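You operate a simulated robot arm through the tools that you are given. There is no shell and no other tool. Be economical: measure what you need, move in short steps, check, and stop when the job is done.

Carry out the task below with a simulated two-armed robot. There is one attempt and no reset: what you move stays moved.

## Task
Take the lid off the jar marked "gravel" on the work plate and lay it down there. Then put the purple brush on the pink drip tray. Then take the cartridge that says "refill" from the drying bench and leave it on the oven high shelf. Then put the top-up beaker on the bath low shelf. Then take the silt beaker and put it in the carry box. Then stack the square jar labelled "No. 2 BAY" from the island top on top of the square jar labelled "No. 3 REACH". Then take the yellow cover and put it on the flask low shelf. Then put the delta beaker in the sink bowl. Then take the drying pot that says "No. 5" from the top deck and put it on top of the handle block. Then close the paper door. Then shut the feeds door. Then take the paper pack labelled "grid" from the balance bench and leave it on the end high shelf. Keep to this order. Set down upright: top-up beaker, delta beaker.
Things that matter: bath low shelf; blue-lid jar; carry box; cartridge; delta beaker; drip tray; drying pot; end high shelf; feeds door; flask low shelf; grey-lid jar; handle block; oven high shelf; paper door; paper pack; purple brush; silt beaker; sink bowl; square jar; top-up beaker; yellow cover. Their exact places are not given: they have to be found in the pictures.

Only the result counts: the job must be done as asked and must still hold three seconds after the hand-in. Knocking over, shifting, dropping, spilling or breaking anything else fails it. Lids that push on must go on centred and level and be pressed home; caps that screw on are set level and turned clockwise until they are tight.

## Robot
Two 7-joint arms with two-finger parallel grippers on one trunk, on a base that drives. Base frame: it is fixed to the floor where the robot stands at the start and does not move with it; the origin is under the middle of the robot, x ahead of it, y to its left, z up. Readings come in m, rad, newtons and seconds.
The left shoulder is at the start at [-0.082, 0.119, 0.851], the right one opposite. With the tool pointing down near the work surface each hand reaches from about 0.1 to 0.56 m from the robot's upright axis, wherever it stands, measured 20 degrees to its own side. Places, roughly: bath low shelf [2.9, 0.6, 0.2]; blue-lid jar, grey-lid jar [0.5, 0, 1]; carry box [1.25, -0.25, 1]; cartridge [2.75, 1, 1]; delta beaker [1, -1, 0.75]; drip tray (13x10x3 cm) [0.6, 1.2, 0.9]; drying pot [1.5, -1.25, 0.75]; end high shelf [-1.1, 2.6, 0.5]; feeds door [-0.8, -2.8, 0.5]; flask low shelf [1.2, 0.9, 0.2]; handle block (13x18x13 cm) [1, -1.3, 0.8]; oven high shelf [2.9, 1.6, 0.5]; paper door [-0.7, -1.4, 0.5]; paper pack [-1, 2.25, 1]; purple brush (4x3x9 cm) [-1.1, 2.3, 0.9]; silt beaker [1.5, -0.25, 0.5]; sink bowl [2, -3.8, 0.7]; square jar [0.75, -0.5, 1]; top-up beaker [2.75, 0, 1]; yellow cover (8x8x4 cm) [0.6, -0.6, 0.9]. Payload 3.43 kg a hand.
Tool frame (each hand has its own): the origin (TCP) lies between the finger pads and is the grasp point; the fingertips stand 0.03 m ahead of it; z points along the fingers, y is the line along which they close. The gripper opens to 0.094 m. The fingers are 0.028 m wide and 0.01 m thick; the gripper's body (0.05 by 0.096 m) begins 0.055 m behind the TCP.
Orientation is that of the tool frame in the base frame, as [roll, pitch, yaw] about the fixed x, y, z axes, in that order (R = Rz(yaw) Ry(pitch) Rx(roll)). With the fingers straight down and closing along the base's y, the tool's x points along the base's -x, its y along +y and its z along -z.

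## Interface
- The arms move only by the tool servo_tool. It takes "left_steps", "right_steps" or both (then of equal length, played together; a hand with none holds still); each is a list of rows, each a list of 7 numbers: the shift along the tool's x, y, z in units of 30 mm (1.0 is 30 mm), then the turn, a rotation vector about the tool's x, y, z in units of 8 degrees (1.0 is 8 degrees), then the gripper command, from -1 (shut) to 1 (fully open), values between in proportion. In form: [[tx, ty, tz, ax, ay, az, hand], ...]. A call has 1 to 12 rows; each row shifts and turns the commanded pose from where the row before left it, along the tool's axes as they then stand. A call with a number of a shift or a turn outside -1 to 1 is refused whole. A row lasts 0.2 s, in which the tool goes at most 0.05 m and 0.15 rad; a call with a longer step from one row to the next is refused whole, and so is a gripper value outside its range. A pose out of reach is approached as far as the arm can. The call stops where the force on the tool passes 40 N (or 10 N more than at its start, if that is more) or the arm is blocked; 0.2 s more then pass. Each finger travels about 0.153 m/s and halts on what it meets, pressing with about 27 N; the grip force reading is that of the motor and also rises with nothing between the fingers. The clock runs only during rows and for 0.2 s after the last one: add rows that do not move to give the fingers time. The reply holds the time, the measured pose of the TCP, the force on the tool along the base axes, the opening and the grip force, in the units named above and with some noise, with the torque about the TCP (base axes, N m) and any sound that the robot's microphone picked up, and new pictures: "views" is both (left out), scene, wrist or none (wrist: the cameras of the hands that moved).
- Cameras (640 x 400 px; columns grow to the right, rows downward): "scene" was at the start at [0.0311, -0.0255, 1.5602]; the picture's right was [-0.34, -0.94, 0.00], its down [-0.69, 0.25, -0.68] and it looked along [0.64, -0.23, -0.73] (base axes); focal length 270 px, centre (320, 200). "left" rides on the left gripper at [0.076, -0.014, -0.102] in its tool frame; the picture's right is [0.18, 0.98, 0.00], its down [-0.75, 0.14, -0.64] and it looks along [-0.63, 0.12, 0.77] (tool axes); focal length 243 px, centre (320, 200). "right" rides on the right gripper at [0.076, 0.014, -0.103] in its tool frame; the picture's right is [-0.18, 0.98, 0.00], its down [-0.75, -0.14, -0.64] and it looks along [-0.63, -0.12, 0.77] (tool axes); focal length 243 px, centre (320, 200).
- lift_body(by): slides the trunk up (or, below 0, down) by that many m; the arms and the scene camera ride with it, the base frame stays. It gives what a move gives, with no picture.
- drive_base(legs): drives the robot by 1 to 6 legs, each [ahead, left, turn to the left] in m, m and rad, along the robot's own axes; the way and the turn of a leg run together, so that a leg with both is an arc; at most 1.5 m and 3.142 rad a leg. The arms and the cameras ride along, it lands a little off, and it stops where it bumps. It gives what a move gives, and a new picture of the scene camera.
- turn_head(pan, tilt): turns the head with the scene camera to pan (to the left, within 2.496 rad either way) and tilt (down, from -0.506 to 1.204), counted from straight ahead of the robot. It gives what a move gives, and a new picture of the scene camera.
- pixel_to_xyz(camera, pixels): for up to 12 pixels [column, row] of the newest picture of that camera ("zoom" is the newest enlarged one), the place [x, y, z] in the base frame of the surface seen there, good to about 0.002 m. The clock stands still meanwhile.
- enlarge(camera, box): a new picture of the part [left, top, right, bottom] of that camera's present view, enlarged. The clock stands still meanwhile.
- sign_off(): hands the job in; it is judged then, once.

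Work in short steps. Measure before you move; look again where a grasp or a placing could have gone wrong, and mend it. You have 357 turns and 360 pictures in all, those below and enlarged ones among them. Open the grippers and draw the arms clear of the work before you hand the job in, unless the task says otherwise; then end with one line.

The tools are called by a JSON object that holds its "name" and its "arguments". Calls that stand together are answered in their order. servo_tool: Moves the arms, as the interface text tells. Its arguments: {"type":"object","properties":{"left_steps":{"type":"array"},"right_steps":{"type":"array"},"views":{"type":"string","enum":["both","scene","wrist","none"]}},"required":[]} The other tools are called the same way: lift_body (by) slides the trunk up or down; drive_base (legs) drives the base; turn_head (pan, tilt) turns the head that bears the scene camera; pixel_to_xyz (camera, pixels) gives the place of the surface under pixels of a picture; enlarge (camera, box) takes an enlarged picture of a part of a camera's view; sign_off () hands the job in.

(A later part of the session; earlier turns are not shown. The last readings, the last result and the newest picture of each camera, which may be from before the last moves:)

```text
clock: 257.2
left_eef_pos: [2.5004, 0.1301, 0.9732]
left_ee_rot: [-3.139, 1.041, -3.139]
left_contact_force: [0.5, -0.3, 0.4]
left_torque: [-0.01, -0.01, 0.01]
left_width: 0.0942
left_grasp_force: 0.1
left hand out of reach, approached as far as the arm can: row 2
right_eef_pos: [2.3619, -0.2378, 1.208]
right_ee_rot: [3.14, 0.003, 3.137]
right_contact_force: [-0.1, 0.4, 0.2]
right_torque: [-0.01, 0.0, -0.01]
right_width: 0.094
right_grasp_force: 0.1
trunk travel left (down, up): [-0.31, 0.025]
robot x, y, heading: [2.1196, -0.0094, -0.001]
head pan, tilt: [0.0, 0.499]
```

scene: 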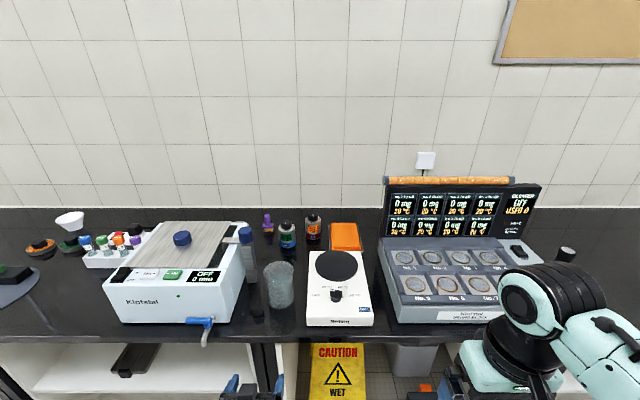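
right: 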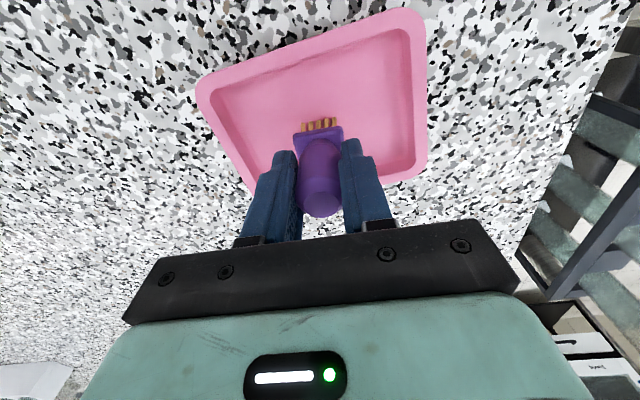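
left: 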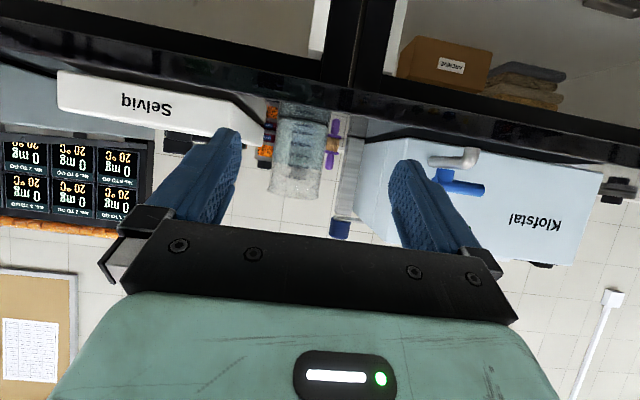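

I measure the beaker's outline from both cameras.

{"name": "enlarge", "arguments": {"camera": "scene", "box": [230, 240, 326, 300]}}

{"name": "enlarge", "arguments": {"camera": "left", "box": [220, 80, 380, 180]}}

{"name": "pixel_to_xyz", "arguments": {"camera": "zoom", "pixels": [[260, 200], [320, 200], [380, 200], [300, 120], [300, 250], [320, 160], [330, 300], [250, 130], [430, 130]]}}

```text
6.67 times, centred on (278, 270) of scene
```

zoom: 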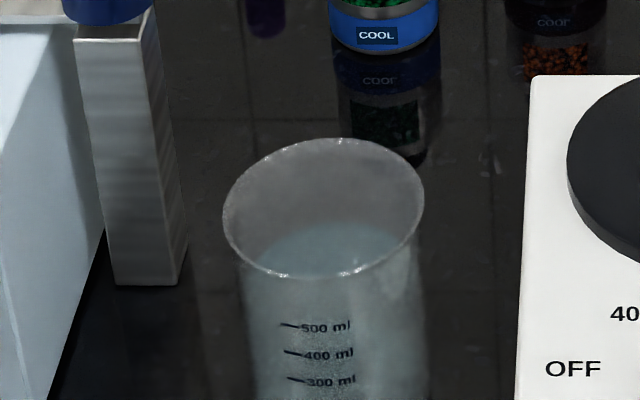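

```text
4.00 times, centred on (300, 130) of left
```

zoom: 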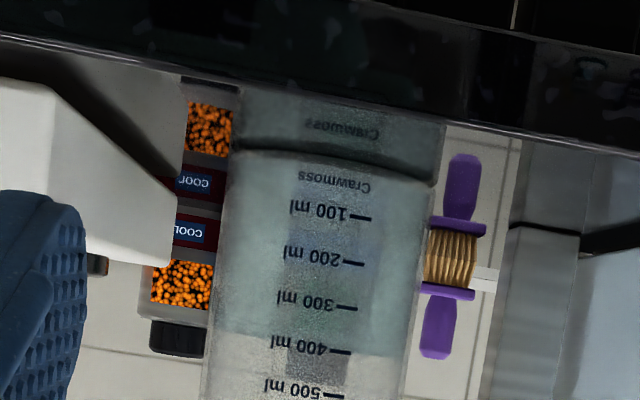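

```text
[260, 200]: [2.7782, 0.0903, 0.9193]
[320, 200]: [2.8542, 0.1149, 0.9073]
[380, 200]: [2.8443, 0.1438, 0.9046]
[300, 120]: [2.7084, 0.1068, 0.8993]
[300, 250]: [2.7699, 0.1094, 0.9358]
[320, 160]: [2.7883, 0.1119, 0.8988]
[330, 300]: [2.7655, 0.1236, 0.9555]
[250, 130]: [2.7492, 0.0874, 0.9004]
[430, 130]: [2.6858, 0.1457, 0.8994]
```

The beaker is nearly full; its base spans y≈0.076–0.159 (centre [2.810, 0.1175]). I drive 17 cm nearer and re-measure for a precise approach.

{"name": "drive_base", "arguments": {"legs": [[0.17, 0, 0]]}}

{"name": "servo_tool", "arguments": {"left_steps": [[0, -0.4, 0, 0, 0, 0, 1], [0, 0, 0, 0, 0, 0, 1]], "views": "wrist"}}

```text
clock: 258.7
left_eef_pos: [2.673, 0.1302, 0.9727]
left_ee_rot: [-3.14, 1.042, 3.14]
left_contact_force: [0.9, -0.1, 1.1]
left_torque: [-0.03, 0.0, -0.04]
left_width: 0.0939
left_grasp_force: 0.1
right_eef_pos: [2.5337, -0.2384, 1.2079]
right_ee_rot: [3.139, 0.002, 3.135]
right_contact_force: [0.0, 0.1, 0.6]
right_torque: [-0.02, 0.01, -0.03]
right_width: 0.0941
right_grasp_force: 0.1
trunk travel left (down, up): [-0.31, 0.025]
robot x, y, heading: [2.2941, -0.0123, -0.004]
head pan, tilt: [0.0, 0.499]
```

scene: 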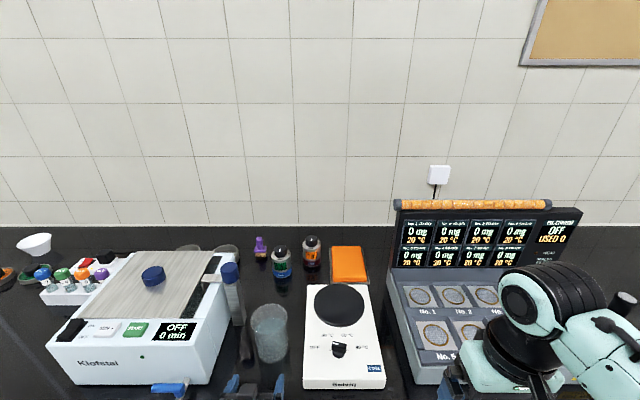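

```text
clock: 259.3
left_eef_pos: [2.6734, 0.1168, 0.9725]
left_ee_rot: [-3.14, 1.042, -3.141]
left_contact_force: [0.6, -0.3, 0.2]
left_torque: [-0.03, 0.01, -0.02]
left_width: 0.0939
left_grasp_force: 0.0
right_eef_pos: [2.5328, -0.2383, 1.2081]
right_ee_rot: [3.141, 0.004, 3.135]
right_contact_force: [-0.3, 0.1, -0.1]
right_torque: [-0.02, 0.0, -0.02]
right_width: 0.094
right_grasp_force: 0.0
trunk travel left (down, up): [-0.31, 0.025]
robot x, y, heading: [2.2944, -0.0116, -0.004]
head pan, tilt: [0.0, 0.499]
```

left: 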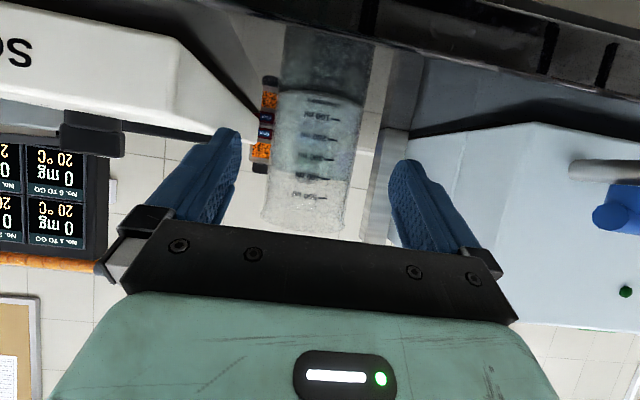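

I zoom in to find the beaker's edges at grip height.

{"name": "enlarge", "arguments": {"camera": "left", "box": [240, 60, 400, 160]}}

```text
4.00 times, centred on (320, 110) of left
```

zoom: 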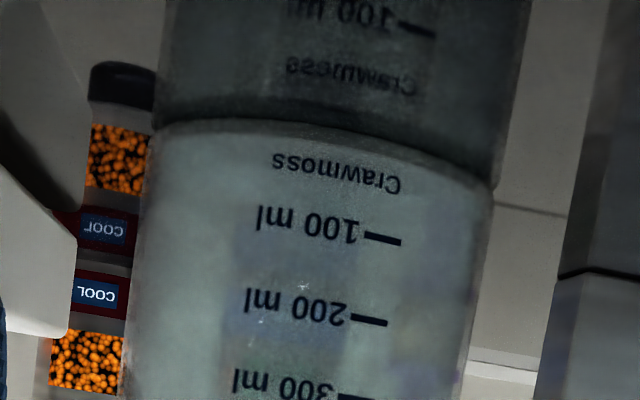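

The centre works out near [2.811, 0.119], diameter ≈0.087 — only about 3 mm clearance per side. I advance until the fingertips are just short of it and check.

{"name": "servo_tool", "arguments": {"left_steps": [[-0.1, 0.022, 0.713, 0, 0, 0, 1], [-0.1, 0.022, 0.713, 0, 0, 0, 1], [-0.1, 0.022, 0.713, 0, 0, 0, 1], [0, 0, 0, 0, 0, 0, 1]], "views": "both"}}

{"name": "enlarge", "arguments": {"camera": "left", "box": [180, 80, 460, 255]}}

```text
clock: 260.3
left_eef_pos: [2.7344, 0.1199, 0.9478]
left_ee_rot: [-3.138, 1.043, 3.139]
left_contact_force: [-0.6, -0.1, -0.6]
left_torque: [0.03, -0.02, -0.03]
left_width: 0.0941
left_grasp_force: 0.0
right_eef_pos: [2.5328, -0.2397, 1.2076]
right_ee_rot: [3.142, 0.004, 3.135]
right_contact_force: [-0.4, 0.8, 0.5]
right_torque: [0.0, -0.03, 0.02]
right_width: 0.094
right_grasp_force: 0.1
trunk travel left (down, up): [-0.31, 0.025]
robot x, y, heading: [2.2972, -0.0081, -0.001]
head pan, tilt: [0.0, 0.499]
```

scene: 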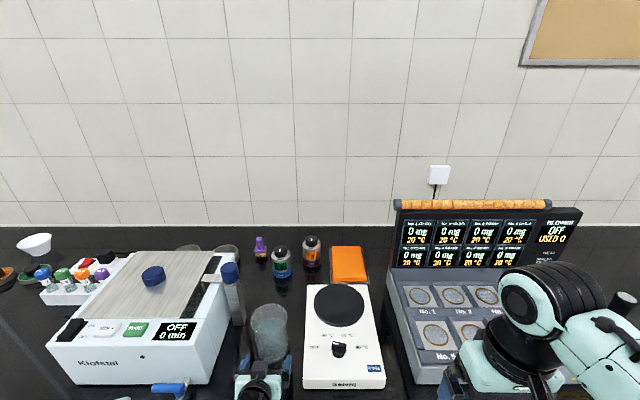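
left: 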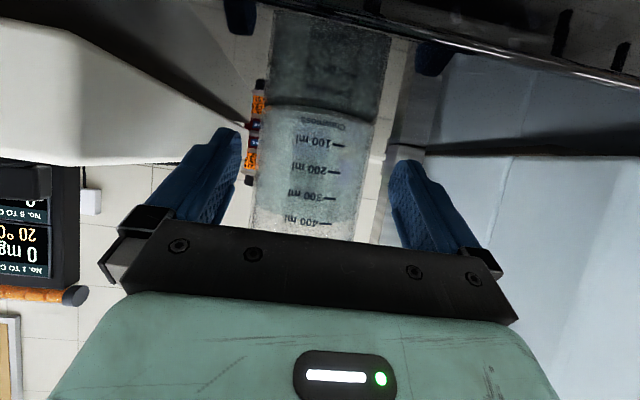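

```text
2.29 times, centred on (320, 168) of left
```

zoom: 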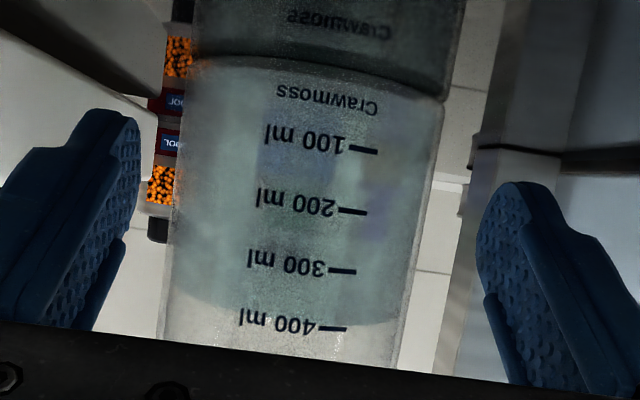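

The gripper plane (column 320) coincides with the beaker's axis at its base, so it is aligned. I slide forward slowly 5.8 cm.

{"name": "servo_tool", "arguments": {"left_steps": [[-0.16, 0, 0.278, 0, 0, 0, 1], [-0.16, 0, 0.278, 0, 0, 0, 1], [-0.16, 0, 0.278, 0, 0, 0, 1], [-0.16, 0, 0.278, 0, 0, 0, 1], [0, 0, 0, 0, 0, 0, 1]], "views": "wrist"}}

```text
clock: 261.5
left_eef_pos: [2.7715, 0.1191, 0.9467]
left_ee_rot: [3.141, 1.042, -3.141]
left_contact_force: [1.5, 0.0, -0.4]
left_torque: [0.0, 0.02, 0.01]
left_width: 0.0939
left_grasp_force: 0.0
right_eef_pos: [2.5324, -0.2384, 1.208]
right_ee_rot: [3.14, 0.004, 3.135]
right_contact_force: [-0.4, -0.2, -0.6]
right_torque: [-0.02, 0.01, 0.0]
right_width: 0.0939
right_grasp_force: 0.2
trunk travel left (down, up): [-0.31, 0.025]
robot x, y, heading: [2.2958, -0.0114, 0.004]
head pan, tilt: [0.0, 0.499]
```

left: 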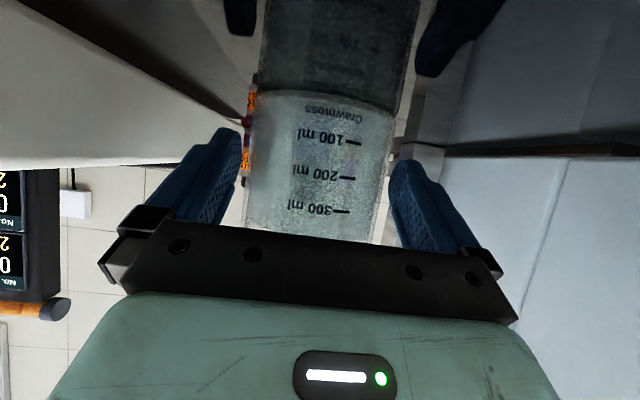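

It fits between the fingers. I continue the last 2 cm.

{"name": "servo_tool", "arguments": {"left_steps": [[-0.12, 0, 0.2, 0, 0, 0, 1], [-0.12, 0, 0.2, 0, 0, 0, 1], [-0.12, 0, 0.2, 0, 0, 0, 1], [0, 0, 0, 0, 0, 0, 1]], "views": "wrist"}}

```text
clock: 262.5
left_eef_pos: [2.7929, 0.1195, 0.9475]
left_ee_rot: [-3.141, 1.043, 3.141]
left_contact_force: [-0.5, -0.6, 0.0]
left_torque: [-0.02, -0.01, -0.02]
left_width: 0.0941
left_grasp_force: 0.0
right_eef_pos: [2.5329, -0.239, 1.209]
right_ee_rot: [3.139, 0.004, 3.135]
right_contact_force: [-0.5, 0.2, 0.3]
right_torque: [0.0, 0.04, 0.01]
right_width: 0.0944
right_grasp_force: 0.0
trunk travel left (down, up): [-0.31, 0.025]
robot x, y, heading: [2.2961, -0.0116, -0.0]
head pan, tilt: [0.0, 0.499]
```

left: 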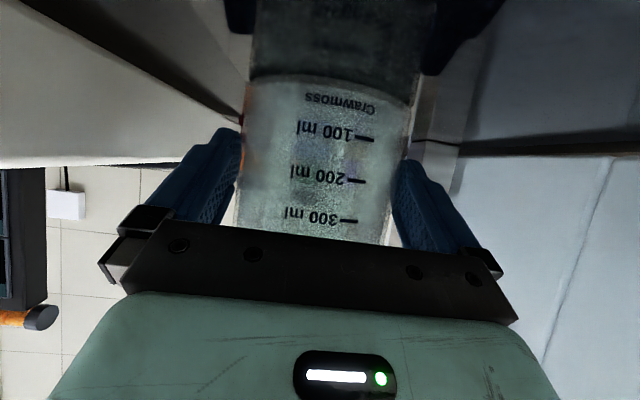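

No contact forces. I close gently.

{"name": "servo_tool", "arguments": {"left_steps": [[0, 0, 0, 0, 0, 0, 0.9], [0, 0, 0, 0, 0, 0, 0.8], [0, 0, 0, 0, 0, 0, 0.6], [0, 0, 0, 0, 0, 0, -0.2], [0, 0, 0, 0, 0, 0, -1], [0, 0, 0, 0, 0, 0, -1]], "views": "wrist"}}

```text
clock: 263.9
left_eef_pos: [2.7925, 0.1204, 0.9469]
left_ee_rot: [-3.141, 1.043, -3.141]
left_contact_force: [-0.4, -2.3, -0.5]
left_torque: [-0.05, -0.02, -0.02]
left_width: 0.0883
left_grasp_force: 26.7
right_eef_pos: [2.5346, -0.2387, 1.2069]
right_ee_rot: [3.14, 0.001, 3.134]
right_contact_force: [-1.3, 0.1, -1.1]
right_torque: [0.01, 0.0, -0.03]
right_width: 0.0941
right_grasp_force: 0.0
trunk travel left (down, up): [-0.31, 0.025]
robot x, y, heading: [2.2975, -0.01, -0.0]
head pan, tilt: [0.0, 0.499]
```

left: 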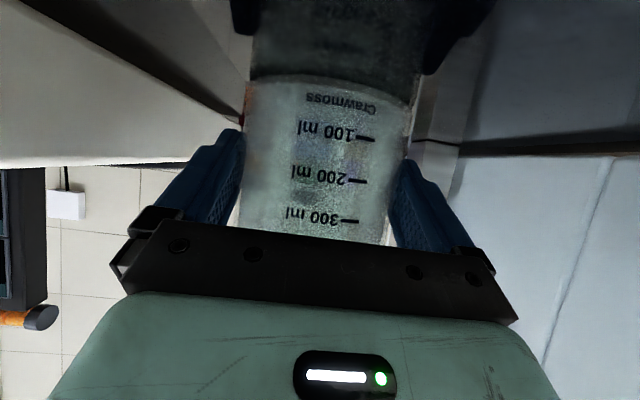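

Gripped at 0.088. I lift gently 1 cm and look.

{"name": "servo_tool", "arguments": {"left_steps": [[-0.15, 0, -0.088, 0, 0, 0, -1], [-0.15, 0, -0.088, 0, 0, 0, -1], [-0.2, 0, -0.117, 0, 0, 0, -1], [0, 0, 0, 0, 0, 0, -1]], "views": "both"}}

```text
clock: 264.9
left_eef_pos: [2.7945, 0.1187, 0.9645]
left_ee_rot: [-3.141, 1.042, 3.141]
left_contact_force: [0.7, 0.5, -4.6]
left_torque: [0.01, 0.05, -0.02]
left_width: 0.0884
left_grasp_force: 26.7
right_eef_pos: [2.5339, -0.24, 1.208]
right_ee_rot: [3.139, 0.002, 3.135]
right_contact_force: [0.3, 0.3, 0.4]
right_torque: [-0.01, -0.02, 0.02]
right_width: 0.094
right_grasp_force: 0.3
trunk travel left (down, up): [-0.31, 0.025]
robot x, y, heading: [2.2931, -0.01, -0.002]
head pan, tilt: [0.0, 0.499]
```

scene: 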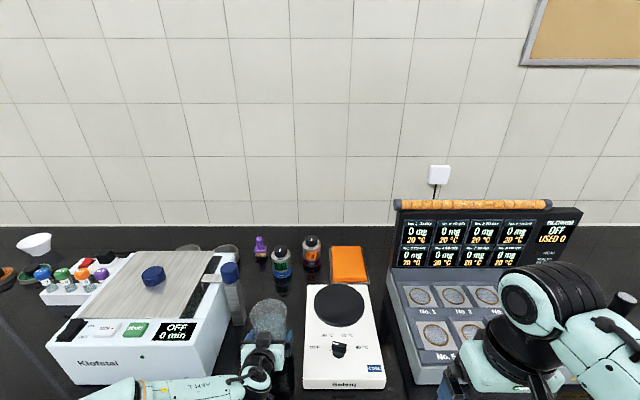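
left: 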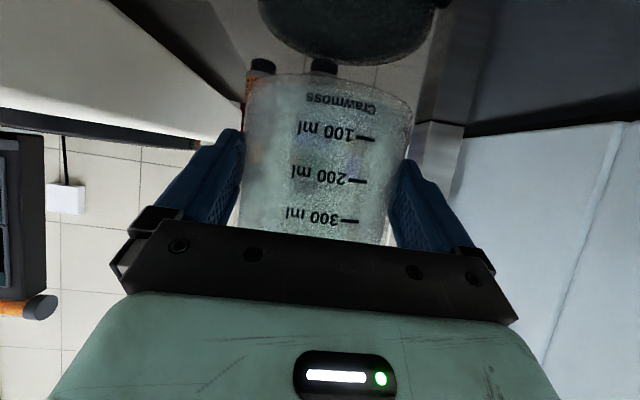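

It lifted cleanly. I raise it 6 cm more and back away from the bench.

{"name": "servo_tool", "arguments": {"left_steps": [[-0.45, 0, -0.263, 0, 0, 0, -1], [-0.45, 0, -0.263, 0, 0, 0, -1], [-0.45, 0, -0.263, 0, 0, 0, -1], [-0.3, 0, -0.175, 0, 0, 0, -1], [0, 0, 0, 0, 0, 0, -1]], "views": "none"}}

{"name": "drive_base", "arguments": {"legs": [[-0.35, 0, 0], [0, 0.45, 0]]}}

```text
clock: 266.1
left_eef_pos: [2.7925, 0.12, 1.0236]
left_ee_rot: [-3.139, 1.041, -3.14]
left_contact_force: [-0.2, 0.2, -5.0]
left_torque: [0.0, 0.07, 0.02]
left_width: 0.0879
left_grasp_force: 26.5
right_eef_pos: [2.533, -0.239, 1.2082]
right_ee_rot: [3.139, 0.002, 3.134]
right_contact_force: [0.1, 0.6, 0.3]
right_torque: [0.01, -0.03, -0.03]
right_width: 0.0938
right_grasp_force: 0.0
trunk travel left (down, up): [-0.31, 0.025]
robot x, y, heading: [2.2959, -0.0134, -0.007]
head pan, tilt: [0.0, 0.499]
```

```text
clock: 272.4
left_eef_pos: [2.4363, 0.566, 1.0231]
left_ee_rot: [-3.141, 1.039, -3.137]
left_contact_force: [0.3, 0.3, -4.1]
left_torque: [0.01, 0.09, 0.0]
left_width: 0.0885
left_grasp_force: 27.4
right_eef_pos: [2.1783, 0.2068, 1.2069]
right_ee_rot: [3.14, 0.002, 3.141]
right_contact_force: [0.4, -0.3, 0.4]
right_torque: [-0.01, 0.02, 0.0]
right_width: 0.094
right_grasp_force: 0.0
trunk travel left (down, up): [-0.31, 0.025]
robot x, y, heading: [1.938, 0.4345, 0.005]
head pan, tilt: [0.0, 0.499]
```

scene: 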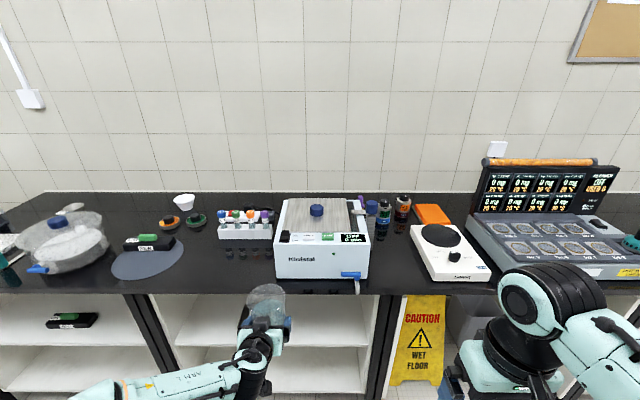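

Upright. I lower the trunk fully, then view the low shelf.

{"name": "lift_body", "arguments": {"by": -0.31}}

{"name": "turn_head", "arguments": {"pan": 0.0, "tilt": 0.65}}

{"name": "pixel_to_xyz", "arguments": {"camera": "scene", "pixels": [[320, 310], [320, 290], [220, 330], [220, 350], [350, 320], [340, 270], [200, 270], [180, 360], [370, 360], [350, 340], [130, 300], [390, 300]]}}

```text
clock: 275.5
left_eef_pos: [2.436, 0.5663, 0.7116]
left_ee_rot: [-3.14, 1.041, -3.135]
left_contact_force: [0.2, -0.6, -4.6]
left_torque: [0.03, 0.07, 0.01]
left_width: 0.0883
left_grasp_force: 27.7
right_eef_pos: [2.1795, 0.2068, 0.8975]
right_ee_rot: [3.14, 0.001, 3.141]
right_contact_force: [0.2, -0.8, -0.7]
right_torque: [0.0, -0.01, 0.01]
right_width: 0.0939
right_grasp_force: 0.1
trunk travel left (down, up): [0.0, 0.335]
robot x, y, heading: [1.9404, 0.4314, 0.01]
head pan, tilt: [0.0, 0.499]
```

```text
clock: 276.2
left_eef_pos: [2.4366, 0.5669, 0.7118]
left_ee_rot: [-3.141, 1.039, -3.137]
left_contact_force: [-0.4, 1.1, -4.1]
left_torque: [0.02, 0.09, 0.01]
left_width: 0.088
left_grasp_force: 26.8
right_eef_pos: [2.179, 0.2056, 0.8979]
right_ee_rot: [3.14, 0.002, -3.141]
right_contact_force: [-0.5, -0.2, -0.3]
right_torque: [-0.02, -0.02, 0.02]
right_width: 0.094
right_grasp_force: 0.0
trunk travel left (down, up): [0.0, 0.335]
robot x, y, heading: [1.9408, 0.4299, 0.003]
head pan, tilt: [0.0, 0.649]
```

scene: 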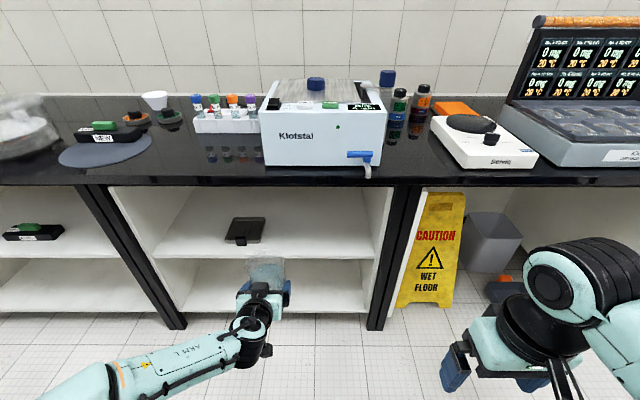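

```text
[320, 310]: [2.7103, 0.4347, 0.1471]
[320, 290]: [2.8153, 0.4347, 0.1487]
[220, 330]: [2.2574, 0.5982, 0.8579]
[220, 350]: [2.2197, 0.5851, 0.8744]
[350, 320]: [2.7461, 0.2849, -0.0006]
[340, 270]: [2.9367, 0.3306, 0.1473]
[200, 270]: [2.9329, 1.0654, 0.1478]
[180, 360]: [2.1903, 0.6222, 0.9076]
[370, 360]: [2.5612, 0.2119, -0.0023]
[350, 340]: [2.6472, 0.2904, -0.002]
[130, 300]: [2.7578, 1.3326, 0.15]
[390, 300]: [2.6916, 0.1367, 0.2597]
```

The low shelf is z≈0.148 with its front at x≈2.70. I lower the left arm with the beaker 36 cm straight down in front of the bay.

{"name": "servo_tool", "arguments": {"left_steps": [[0.863, 0, 0.504, 0, 0, 0, -1], [0.863, 0, 0.504, 0, 0, 0, -1], [0.863, 0, 0.504, 0, 0, 0, -1], [0.863, 0, 0.504, 0, 0, 0, -1], [0.863, 0, 0.504, 0, 0, 0, -1], [0.863, 0, 0.504, 0, 0, 0, -1], [0.863, 0, 0.504, 0, 0, 0, -1], [0.863, 0, 0.504, 0, 0, 0, -1], [0.863, 0, 0.504, 0, 0, 0, -1], [0.863, 0, 0.504, 0, 0, 0, -1], [0.863, 0, 0.504, 0, 0, 0, -1], [0.863, 0, 0.504, 0, 0, 0, -1]], "views": "scene"}}

```text
clock: 278.8
left_eef_pos: [2.4343, 0.5675, 0.5016]
left_ee_rot: [-3.141, 1.04, -3.135]
left_contact_force: [0.2, 0.1, -5.4]
left_torque: [0.05, 0.08, 0.01]
left_width: 0.0884
left_grasp_force: 26.6
left hand out of reach, approached as far as the arm can: row 8, 9, 10, 11, 12
right_eef_pos: [2.1782, 0.2062, 0.8977]
right_ee_rot: [3.14, 0.001, -3.14]
right_contact_force: [0.3, 1.3, 0.1]
right_torque: [0.01, -0.03, 0.03]
right_width: 0.0938
right_grasp_force: 0.1
trunk travel left (down, up): [0.0, 0.335]
robot x, y, heading: [1.9383, 0.4275, 0.002]
head pan, tilt: [0.0, 0.649]
```

scene: 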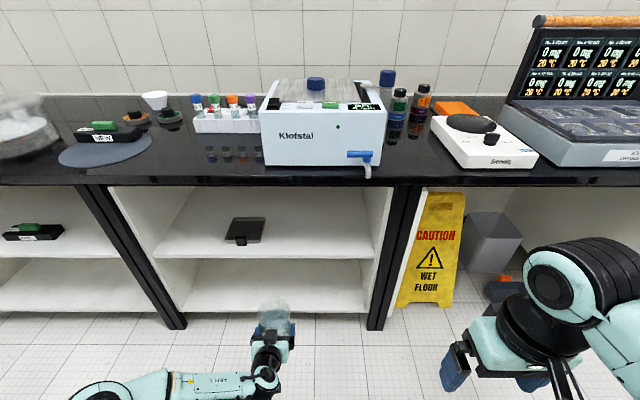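

The arm stops at z≈0.50 here. I extend 9 cm forward in the air (still short of the shelves) and try further down.

{"name": "servo_tool", "arguments": {"left_steps": [[-0.4, 0, 0.69, 0, 0, 0, -1], [-0.4, 0, 0.69, 0, 0, 0, -1], [-0.4, 0, 0.69, 0, 0, 0, -1], [-0.4, 0, 0.69, 0, 0, 0, -1], [0.863, 0, 0.504, 0, 0, 0, -1], [0.863, 0, 0.504, 0, 0, 0, -1], [0.863, 0, 0.504, 0, 0, 0, -1], [0.863, 0, 0.504, 0, 0, 0, -1], [0, 0, 0, 0, 0, 0, -1]], "views": "none"}}

```text
clock: 280.8
left_eef_pos: [2.5321, 0.5718, 0.4459]
left_ee_rot: [-3.14, 1.038, -3.137]
left_contact_force: [-0.3, -0.6, -4.7]
left_torque: [0.03, 0.07, 0.02]
left_width: 0.0882
left_grasp_force: 27.3
left hand out of reach, approached as far as the arm can: row 6, 7, 8
right_eef_pos: [2.1785, 0.2068, 0.8978]
right_ee_rot: [3.141, 0.003, 3.141]
right_contact_force: [0.5, -0.2, -0.2]
right_torque: [0.02, -0.02, -0.01]
right_width: 0.0942
right_grasp_force: 0.0
trunk travel left (down, up): [0.0, 0.335]
robot x, y, heading: [1.9384, 0.4312, 0.006]
head pan, tilt: [0.0, 0.649]
```

Reach stops at z≈0.446. I turn the hand about the vertical (beaker stays upright) by −32° to change the arm posture, and try going down again.

{"name": "servo_tool", "arguments": {"left_steps": [[0, 0, 0, 0.863, 0, 0.504, -1], [0, 0, 0, 0.863, 0, 0.504, -1], [0, 0, 0, 0.863, 0, 0.504, -1], [0, 0, 0, 0.863, 0, 0.504, -1], [0.863, 0, 0.504, 0, 0, 0, -1], [0.863, 0, 0.504, 0, 0, 0, -1], [0.863, 0, 0.504, 0, 0, 0, -1], [0, 0, 0, 0, 0, 0, -1]], "views": "none"}}

```text
clock: 282.6
left_eef_pos: [2.5338, 0.5725, 0.354]
left_ee_rot: [-3.14, 1.042, 2.591]
left_contact_force: [0.5, -0.7, -5.5]
left_torque: [0.03, 0.08, 0.01]
left_width: 0.0884
left_grasp_force: 27.2
right_eef_pos: [2.1785, 0.2063, 0.8969]
right_ee_rot: [3.14, 0.003, -3.142]
right_contact_force: [0.0, 0.3, -0.1]
right_torque: [0.02, -0.02, 0.01]
right_width: 0.0937
right_grasp_force: 0.1
trunk travel left (down, up): [0.0, 0.335]
robot x, y, heading: [1.94, 0.4309, 0.003]
head pan, tilt: [0.0, 0.649]
```

That works. I continue down another 10.5 cm.

{"name": "servo_tool", "arguments": {"left_steps": [[0.863, 0, 0.504, 0, 0, 0, -1], [0.863, 0, 0.504, 0, 0, 0, -1], [0.863, 0, 0.504, 0, 0, 0, -1], [0.43, 0, 0.252, 0, 0, 0, -1], [0, 0, 0, 0, 0, 0, -1]], "views": "both"}}

```text
clock: 283.8
left_eef_pos: [2.5297, 0.5671, 0.2525]
left_ee_rot: [-3.137, 1.042, 2.592]
left_contact_force: [0.1, 0.0, -4.2]
left_torque: [0.03, 0.05, 0.0]
left_width: 0.0885
left_grasp_force: 27.3
left hand out of reach, approached as far as the arm can: row 4
right_eef_pos: [2.1792, 0.2068, 0.8976]
right_ee_rot: [3.141, 0.001, 3.14]
right_contact_force: [-0.3, 0.9, 0.1]
right_torque: [0.0, -0.02, 0.01]
right_width: 0.0938
right_grasp_force: 0.1
trunk travel left (down, up): [0.0, 0.335]
robot x, y, heading: [1.9393, 0.4323, 0.003]
head pan, tilt: [0.0, 0.649]
```

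scene: 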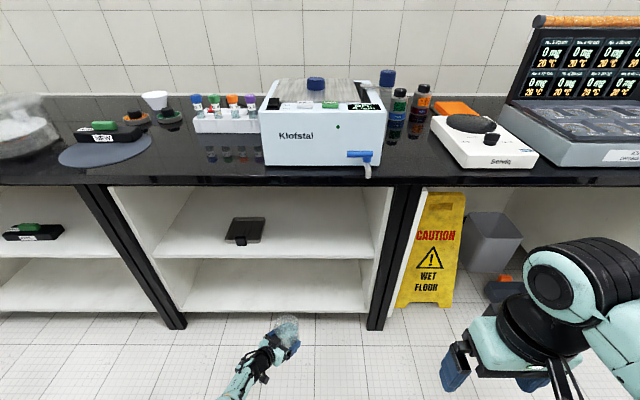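
left: 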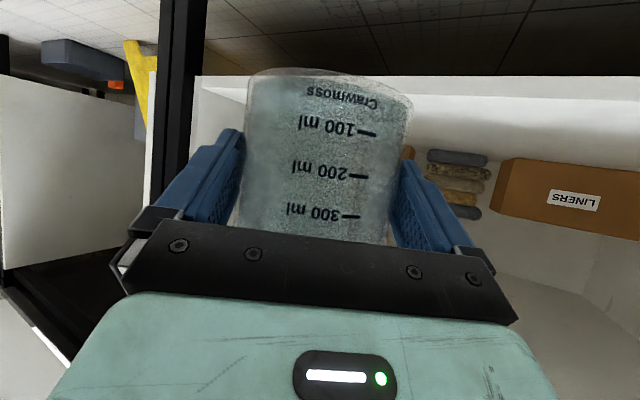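

At z=0.2525 it reached its limit again. I yaw 24° further and test that z≈0.195 is reachable.

{"name": "servo_tool", "arguments": {"left_steps": [[0, 0, 0, 0.863, 0, 0.504, -1], [0, 0, 0, 0.863, 0, 0.504, -1], [0, 0, 0, 0.863, 0, 0.504, -1], [0.8, 0, 0.467, 0, 0, 0, -1], [0.8, 0, 0.467, 0, 0, 0, -1], [0, 0, 0, 0, 0, 0, -1]], "views": "none"}}

```text
clock: 285.2
left_eef_pos: [2.474, 0.5206, 0.2455]
left_ee_rot: [-3.138, 1.041, 2.171]
left_contact_force: [-0.3, -0.1, -4.3]
left_torque: [0.05, 0.04, -0.04]
left_width: 0.0883
left_grasp_force: 26.5
left hand out of reach, approached as far as the arm can: row 1, 2, 3, 4, 5
right_eef_pos: [2.1772, 0.2068, 0.8975]
right_ee_rot: [3.141, 0.002, -3.141]
right_contact_force: [0.5, -1.5, 0.2]
right_torque: [0.04, 0.01, -0.02]
right_width: 0.094
right_grasp_force: 0.1
trunk travel left (down, up): [0.0, 0.335]
robot x, y, heading: [1.9401, 0.4321, 0.005]
head pan, tilt: [0.0, 0.649]
```

Now it is arm length that limits. I bring the hand 8 cm nearer to the robot and go down.

{"name": "servo_tool", "arguments": {"left_steps": [[0.25, 0.85, -0.43, 0, 0, 0, -1], [0.25, 0.85, -0.43, 0, 0, 0, -1]], "views": "none"}}

```text
clock: 285.8
left_eef_pos: [2.4755, 0.5493, 0.2576]
left_ee_rot: [-3.137, 1.043, 2.173]
left_contact_force: [-0.1, 0.2, -4.0]
left_torque: [0.05, 0.06, 0.02]
left_width: 0.0882
left_grasp_force: 27.0
left hand out of reach, approached as far as the arm can: row 1, 2
right_eef_pos: [2.1793, 0.2061, 0.8978]
right_ee_rot: [3.14, 0.001, -3.141]
right_contact_force: [-0.4, -0.6, -0.3]
right_torque: [0.01, -0.01, 0.02]
right_width: 0.0939
right_grasp_force: 0.1
trunk travel left (down, up): [0.0, 0.335]
robot x, y, heading: [1.9393, 0.4303, 0.004]
head pan, tilt: [0.0, 0.649]
```

I miscomputed the sideways sign. I redo it: move back toward the robot, then down.

{"name": "servo_tool", "arguments": {"left_steps": [[0.11, -0.92, -0.2, 0, 0, 0, -1], [0.11, -0.92, -0.2, 0, 0, 0, -1], [0.11, -0.92, -0.2, 0, 0, 0, -1], [0.863, 0, 0.504, 0, 0, 0, -1], [0.863, 0, 0.504, 0, 0, 0, -1], [0, 0, 0, 0, 0, 0, -1]], "views": "scene"}}

```text
clock: 287.2
left_eef_pos: [2.3966, 0.5202, 0.1961]
left_ee_rot: [-3.138, 1.042, 2.171]
left_contact_force: [-0.2, -0.1, -5.4]
left_torque: [0.06, 0.06, 0.01]
left_width: 0.0882
left_grasp_force: 26.8
right_eef_pos: [2.1786, 0.2065, 0.8971]
right_ee_rot: [3.141, 0.003, -3.141]
right_contact_force: [0.9, 0.1, 0.0]
right_torque: [0.0, 0.0, 0.05]
right_width: 0.0939
right_grasp_force: 0.1
trunk travel left (down, up): [0.0, 0.335]
robot x, y, heading: [1.9415, 0.433, 0.005]
head pan, tilt: [0.0, 0.649]
```

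scene: 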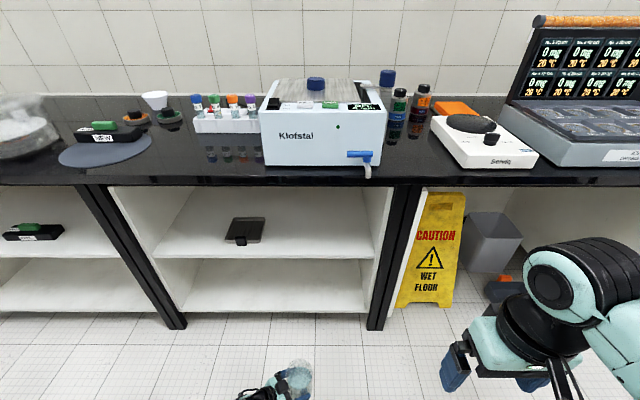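

z=0.196 is reachable here. I try yawing back about 12° to keep the wrist camera further off the shelf edge.

{"name": "servo_tool", "arguments": {"left_steps": [[0, 0, 0, -0.65, 0, -0.38, -1], [0, 0, 0, -0.65, 0, -0.38, -1], [0, 0, 0, 0, 0, 0, -1]], "views": "none"}}

```text
clock: 288.0
left_eef_pos: [2.3975, 0.5193, 0.1983]
left_ee_rot: [-3.137, 1.043, 2.385]
left_contact_force: [0.4, -0.2, -4.8]
left_torque: [0.03, 0.07, -0.02]
left_width: 0.088
left_grasp_force: 26.6
right_eef_pos: [2.1794, 0.2062, 0.897]
right_ee_rot: [3.139, 0.002, -3.141]
right_contact_force: [0.4, -0.8, 0.0]
right_torque: [0.02, 0.01, 0.0]
right_width: 0.094
right_grasp_force: 0.2
trunk travel left (down, up): [0.0, 0.335]
robot x, y, heading: [1.9408, 0.4323, 0.002]
head pan, tilt: [0.0, 0.649]
```

Works. Another 12°.

{"name": "servo_tool", "arguments": {"left_steps": [[0, 0, 0, -0.65, 0, -0.38, -1], [0, 0, 0, -0.65, 0, -0.38, -1], [0, 0, 0, 0, 0, 0, -1]], "views": "none"}}

```text
clock: 288.8
left_eef_pos: [2.3974, 0.5196, 0.1963]
left_ee_rot: [-3.138, 1.043, 2.594]
left_contact_force: [0.4, 0.2, -5.1]
left_torque: [0.03, 0.06, 0.03]
left_width: 0.0883
left_grasp_force: 26.7
right_eef_pos: [2.1788, 0.2058, 0.8986]
right_ee_rot: [3.14, 0.001, -3.141]
right_contact_force: [-0.2, -0.3, 0.4]
right_torque: [-0.01, 0.03, 0.02]
right_width: 0.0941
right_grasp_force: 0.1
trunk travel left (down, up): [0.0, 0.335]
robot x, y, heading: [1.9401, 0.4298, 0.005]
head pan, tilt: [0.0, 0.649]
```

I raise 4.5 cm and drive in 37 cm.

{"name": "servo_tool", "arguments": {"left_steps": [[-0.65, 0, -0.38, 0, 0, 0, -1], [-0.65, 0, -0.38, 0, 0, 0, -1], [0, 0, 0, 0, 0, 0, -1]], "views": "none"}}

{"name": "drive_base", "arguments": {"legs": [[0.25, 0, 0]]}}

{"name": "servo_tool", "arguments": {"left_steps": [[0, 0, 0, 0, 0, 0, -1]], "views": "wrist"}}

```text
clock: 289.6
left_eef_pos: [2.3974, 0.5188, 0.2424]
left_ee_rot: [-3.138, 1.041, 2.592]
left_contact_force: [-0.2, 0.7, -5.0]
left_torque: [0.05, 0.05, 0.0]
left_width: 0.0883
left_grasp_force: 27.0
right_eef_pos: [2.1783, 0.2074, 0.898]
right_ee_rot: [3.14, 0.002, -3.14]
right_contact_force: [-1.3, 0.1, -0.1]
right_torque: [0.0, 0.04, 0.0]
right_width: 0.094
right_grasp_force: 0.1
trunk travel left (down, up): [0.0, 0.335]
robot x, y, heading: [1.9406, 0.4304, 0.0]
head pan, tilt: [0.0, 0.649]
```

```text
clock: 291.4
left_eef_pos: [2.6451, 0.5198, 0.242]
left_ee_rot: [-3.137, 1.041, 2.594]
left_contact_force: [0.5, 0.0, -4.8]
left_torque: [0.02, 0.06, 0.03]
left_width: 0.0885
left_grasp_force: 27.0
right_eef_pos: [2.426, 0.2072, 0.8985]
right_ee_rot: [3.139, 0.003, -3.141]
right_contact_force: [-0.4, -0.3, -0.4]
right_torque: [0.0, 0.01, -0.01]
right_width: 0.0939
right_grasp_force: 0.0
trunk travel left (down, up): [0.0, 0.335]
robot x, y, heading: [2.1913, 0.4315, 0.002]
head pan, tilt: [0.0, 0.649]
```

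scene: 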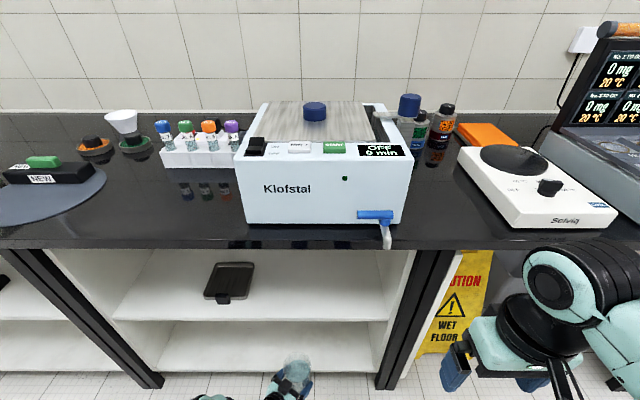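

```text
clock: 291.8
left_eef_pos: [2.6431, 0.5195, 0.2426]
left_ee_rot: [-3.138, 1.039, 2.595]
left_contact_force: [-0.3, -0.6, -3.9]
left_torque: [0.03, 0.09, 0.0]
left_width: 0.0885
left_grasp_force: 26.8
right_eef_pos: [2.4265, 0.207, 0.8978]
right_ee_rot: [3.141, 0.001, -3.14]
right_contact_force: [0.4, 0.7, -0.3]
right_torque: [0.0, -0.02, -0.01]
right_width: 0.0939
right_grasp_force: 0.1
trunk travel left (down, up): [0.0, 0.335]
robot x, y, heading: [2.1861, 0.4326, 0.001]
head pan, tilt: [0.0, 0.649]
```

left: 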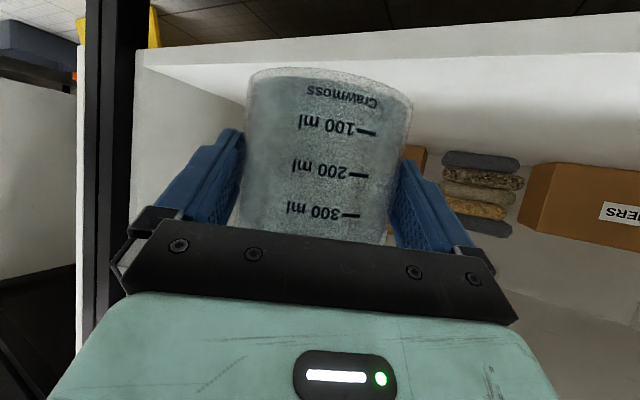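

The beaker is above shelf level and inside the bay's width. I drive 12.5 cm more.

{"name": "drive_base", "arguments": {"legs": [[0.125, 0, 0]]}}

{"name": "servo_tool", "arguments": {"left_steps": [[0.3, 0, 0.175, 0, 0, 0, -1], [0.3, 0, 0.175, 0, 0, 0, -1], [0.3, 0, 0.175, 0, 0, 0, -1], [0.2, 0, 0.117, 0, 0, 0, -1], [0, 0, 0, 0, 0, 0, -1]], "views": "wrist"}}

```text
clock: 293.1
left_eef_pos: [2.7695, 0.5211, 0.2419]
left_ee_rot: [-3.138, 1.041, 2.593]
left_contact_force: [0.0, 0.2, -4.3]
left_torque: [0.06, 0.06, -0.02]
left_width: 0.0884
left_grasp_force: 27.5
right_eef_pos: [2.5498, 0.2087, 0.8981]
right_ee_rot: [3.139, 0.003, -3.141]
right_contact_force: [0.3, -0.2, -0.2]
right_torque: [-0.01, -0.01, -0.03]
right_width: 0.094
right_grasp_force: 0.2
trunk travel left (down, up): [0.0, 0.335]
robot x, y, heading: [2.3123, 0.4371, -0.002]
head pan, tilt: [0.0, 0.649]
```

scene: 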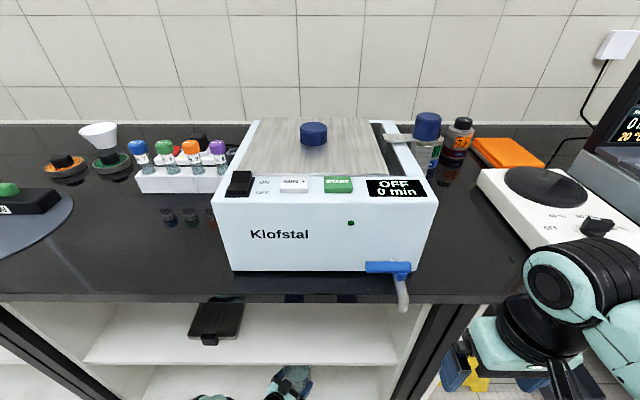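

```text
clock: 294.3
left_eef_pos: [2.7669, 0.5205, 0.2043]
left_ee_rot: [-3.137, 1.042, 2.594]
left_contact_force: [0.2, -0.9, -4.9]
left_torque: [0.0, 0.04, 0.01]
left_width: 0.0883
left_grasp_force: 27.1
right_eef_pos: [2.551, 0.209, 0.8978]
right_ee_rot: [3.14, 0.001, 3.14]
right_contact_force: [0.2, 1.0, 0.3]
right_torque: [0.04, 0.02, -0.03]
right_width: 0.094
right_grasp_force: 0.0
trunk travel left (down, up): [0.0, 0.335]
robot x, y, heading: [2.3136, 0.4354, 0.005]
head pan, tilt: [0.0, 0.649]
```

left: 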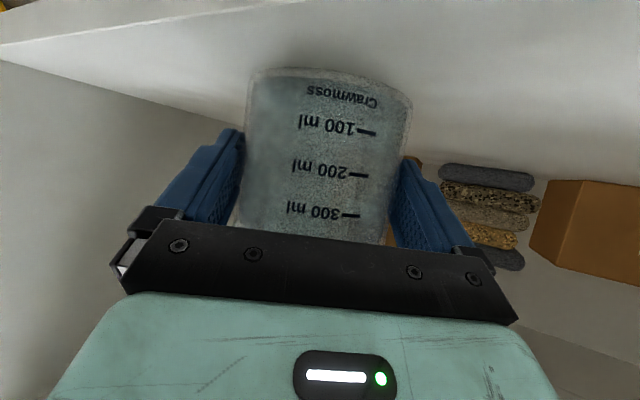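

I lower in 2.5 mm steps to contact.

{"name": "servo_tool", "arguments": {"left_steps": [[0.08, 0, 0.047, 0, 0, 0, -1], [0.08, 0, 0.047, 0, 0, 0, -1], [0.06, 0, 0.035, 0, 0, 0, -1], [0, 0, 0, 0, 0, 0, -1]], "views": "none"}}

```text
clock: 295.3
left_eef_pos: [2.7709, 0.5201, 0.1984]
left_ee_rot: [3.14, 1.049, 2.589]
left_contact_force: [-0.3, 0.3, 20.9]
left_torque: [-0.08, -0.13, -0.01]
left_width: 0.0887
left_grasp_force: 27.0
right_eef_pos: [2.5504, 0.2076, 0.8986]
right_ee_rot: [3.139, 0.003, 3.141]
right_contact_force: [0.8, 0.0, -0.3]
right_torque: [-0.02, 0.01, -0.01]
right_width: 0.0941
right_grasp_force: 0.1
trunk travel left (down, up): [0.0, 0.335]
robot x, y, heading: [2.3153, 0.4338, 0.003]
head pan, tilt: [0.0, 0.649]
```

Firm contact. I ease 1.5 mm, open, and draw straight back horizontally.

{"name": "servo_tool", "arguments": {"left_steps": [[-0.04, 0, -0.024, 0, 0, 0, -1], [0, 0, 0, 0, 0, 0, 0.9], [0, 0, 0, 0, 0, 0, 1], [0, 0, 0, 0, 0, 0, 1], [0.1, 0, -0.172, 0, 0, 0, 1], [0.2, 0, -0.345, 0, 0, 0, 1], [0.3, 0, -0.518, 0, 0, 0, 1], [0.3, 0, -0.518, 0, 0, 0, 1], [0.3, 0, -0.518, 0, 0, 0, 1]], "views": "wrist"}}

```text
clock: 297.3
left_eef_pos: [2.7077, 0.5588, 0.1982]
left_ee_rot: [-3.139, 1.041, 2.593]
left_contact_force: [0.0, -0.4, 0.1]
left_torque: [0.0, 0.02, -0.02]
left_width: 0.0939
left_grasp_force: 0.1
right_eef_pos: [2.5512, 0.2071, 0.8973]
right_ee_rot: [3.14, 0.003, -3.14]
right_contact_force: [0.5, 0.8, 0.0]
right_torque: [0.02, 0.0, 0.0]
right_width: 0.0939
right_grasp_force: 0.1
trunk travel left (down, up): [0.0, 0.335]
robot x, y, heading: [2.312, 0.4361, 0.005]
head pan, tilt: [0.0, 0.649]
```

left: 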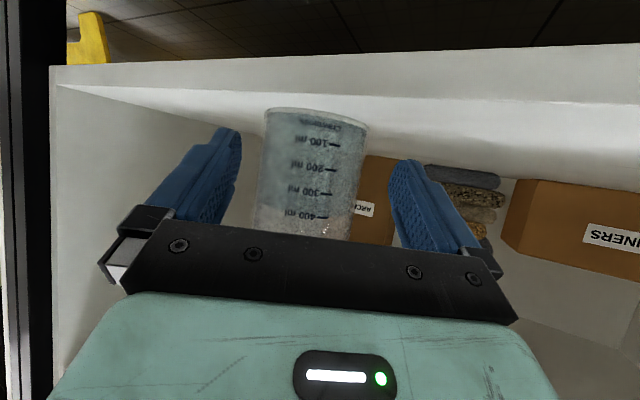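

The beaker stands upright on the low shelf. I back the robot out.

{"name": "drive_base", "arguments": {"legs": [[-0.38, 0, 0]]}}

{"name": "lift_body", "arguments": {"by": 0.3}}

```text
clock: 299.7
left_eef_pos: [2.3293, 0.5574, 0.1983]
left_ee_rot: [-3.137, 1.041, 2.59]
left_contact_force: [0.5, -0.3, 0.0]
left_torque: [-0.03, 0.02, 0.02]
left_width: 0.0938
left_grasp_force: 0.1
right_eef_pos: [2.1714, 0.2064, 0.8981]
right_ee_rot: [3.141, 0.004, 3.137]
right_contact_force: [0.3, -0.3, 0.2]
right_torque: [-0.03, -0.02, 0.01]
right_width: 0.0942
right_grasp_force: 0.0
trunk travel left (down, up): [0.0, 0.335]
robot x, y, heading: [1.9352, 0.4313, -0.001]
head pan, tilt: [0.0, 0.649]
```

scene: 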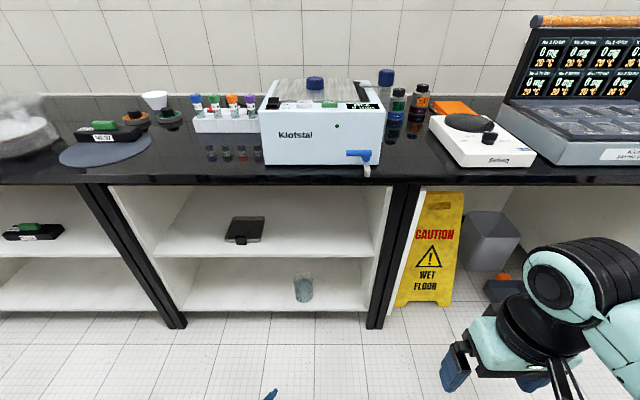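

```text
clock: 302.7
left_eef_pos: [2.3296, 0.5556, 0.4976]
left_ee_rot: [-3.138, 1.04, 2.591]
left_contact_force: [-1.2, 0.0, -0.6]
left_torque: [-0.04, -0.01, 0.02]
left_width: 0.0941
left_grasp_force: 0.1
right_eef_pos: [2.1726, 0.2074, 1.1973]
right_ee_rot: [3.141, 0.004, 3.138]
right_contact_force: [0.2, 0.0, -0.3]
right_torque: [0.0, 0.03, 0.02]
right_width: 0.0938
right_grasp_force: 0.1
trunk travel left (down, up): [-0.3, 0.035]
robot x, y, heading: [1.9312, 0.4294, 0.0]
head pan, tilt: [0.0, 0.649]
```

Beaker done, still upright. Next is the silt beaker under the island: I centre in the aisle, turn around toward the island and move to y≈-0.25.

{"name": "drive_base", "arguments": {"legs": [[0.12, 0, 0], [0, 0, 3.14], [0, 0.55, 0]]}}

{"name": "turn_head", "arguments": {"pan": 0.0, "tilt": 0.75}}

```text
clock: 316.4
left_eef_pos: [1.7069, -0.2664, 0.4975]
left_ee_rot: [-3.137, 1.04, -0.486]
left_contact_force: [-0.5, -0.1, -0.3]
left_torque: [0.0, -0.05, 0.01]
left_width: 0.0942
left_grasp_force: 0.1
right_eef_pos: [1.8401, 0.0933, 1.1979]
right_ee_rot: [3.14, 0.004, 0.062]
right_contact_force: [0.6, -0.3, 0.1]
right_torque: [-0.01, 0.04, 0.0]
right_width: 0.0941
right_grasp_force: 0.1
trunk travel left (down, up): [-0.3, 0.035]
robot x, y, heading: [2.0946, -0.1172, -3.071]
head pan, tilt: [0.0, 0.649]
```

scene: 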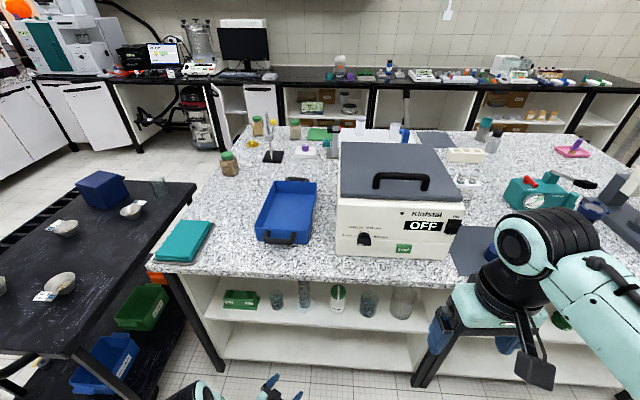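

```text
clock: 317.0
left_eef_pos: [1.7062, -0.2672, 0.4976]
left_ee_rot: [-3.138, 1.039, -0.485]
left_contact_force: [0.0, 0.1, -0.8]
left_torque: [0.01, -0.02, 0.0]
left_width: 0.0942
left_grasp_force: 0.1
right_eef_pos: [1.8398, 0.0922, 1.1979]
right_ee_rot: [3.14, 0.003, 0.062]
right_contact_force: [1.2, 0.8, 0.9]
right_torque: [0.0, 0.04, -0.01]
right_width: 0.094
right_grasp_force: 0.0
trunk travel left (down, up): [-0.3, 0.035]
robot x, y, heading: [2.0937, -0.1167, -3.074]
head pan, tilt: [0.0, 0.75]
```

scene: 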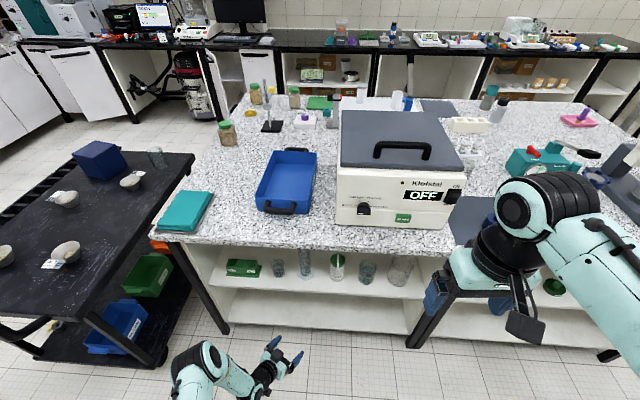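

The shelf under the island holds several beakers. I enlarge them to find the silt one.

{"name": "enlarge", "arguments": {"camera": "scene", "box": [210, 235, 430, 373]}}

{"name": "pixel_to_xyz", "arguments": {"camera": "scene", "pixels": [[278, 275], [305, 270], [337, 278], [367, 280], [400, 280], [320, 290], [250, 268], [285, 185], [300, 165], [260, 200], [310, 200], [290, 208]]}}

```text
2.90 times, centred on (320, 304) of scene
```

zoom: 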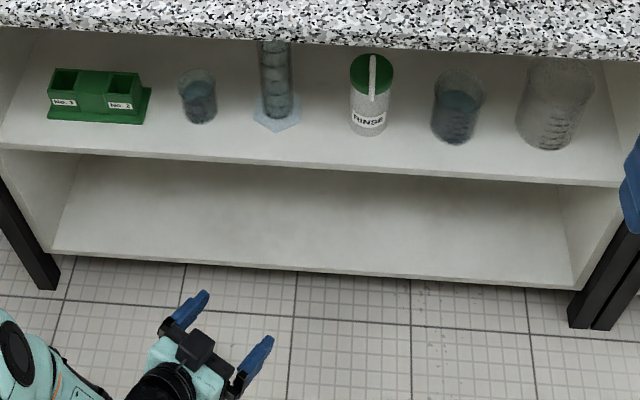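

```text
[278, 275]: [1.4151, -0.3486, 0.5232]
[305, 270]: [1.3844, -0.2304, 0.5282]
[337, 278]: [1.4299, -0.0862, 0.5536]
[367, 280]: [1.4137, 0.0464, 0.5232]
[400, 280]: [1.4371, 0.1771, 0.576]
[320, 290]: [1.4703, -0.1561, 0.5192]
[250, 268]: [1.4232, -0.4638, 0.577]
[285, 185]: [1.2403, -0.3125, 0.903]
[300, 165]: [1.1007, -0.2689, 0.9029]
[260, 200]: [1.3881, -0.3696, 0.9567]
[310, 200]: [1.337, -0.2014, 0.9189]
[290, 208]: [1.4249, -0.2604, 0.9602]
```

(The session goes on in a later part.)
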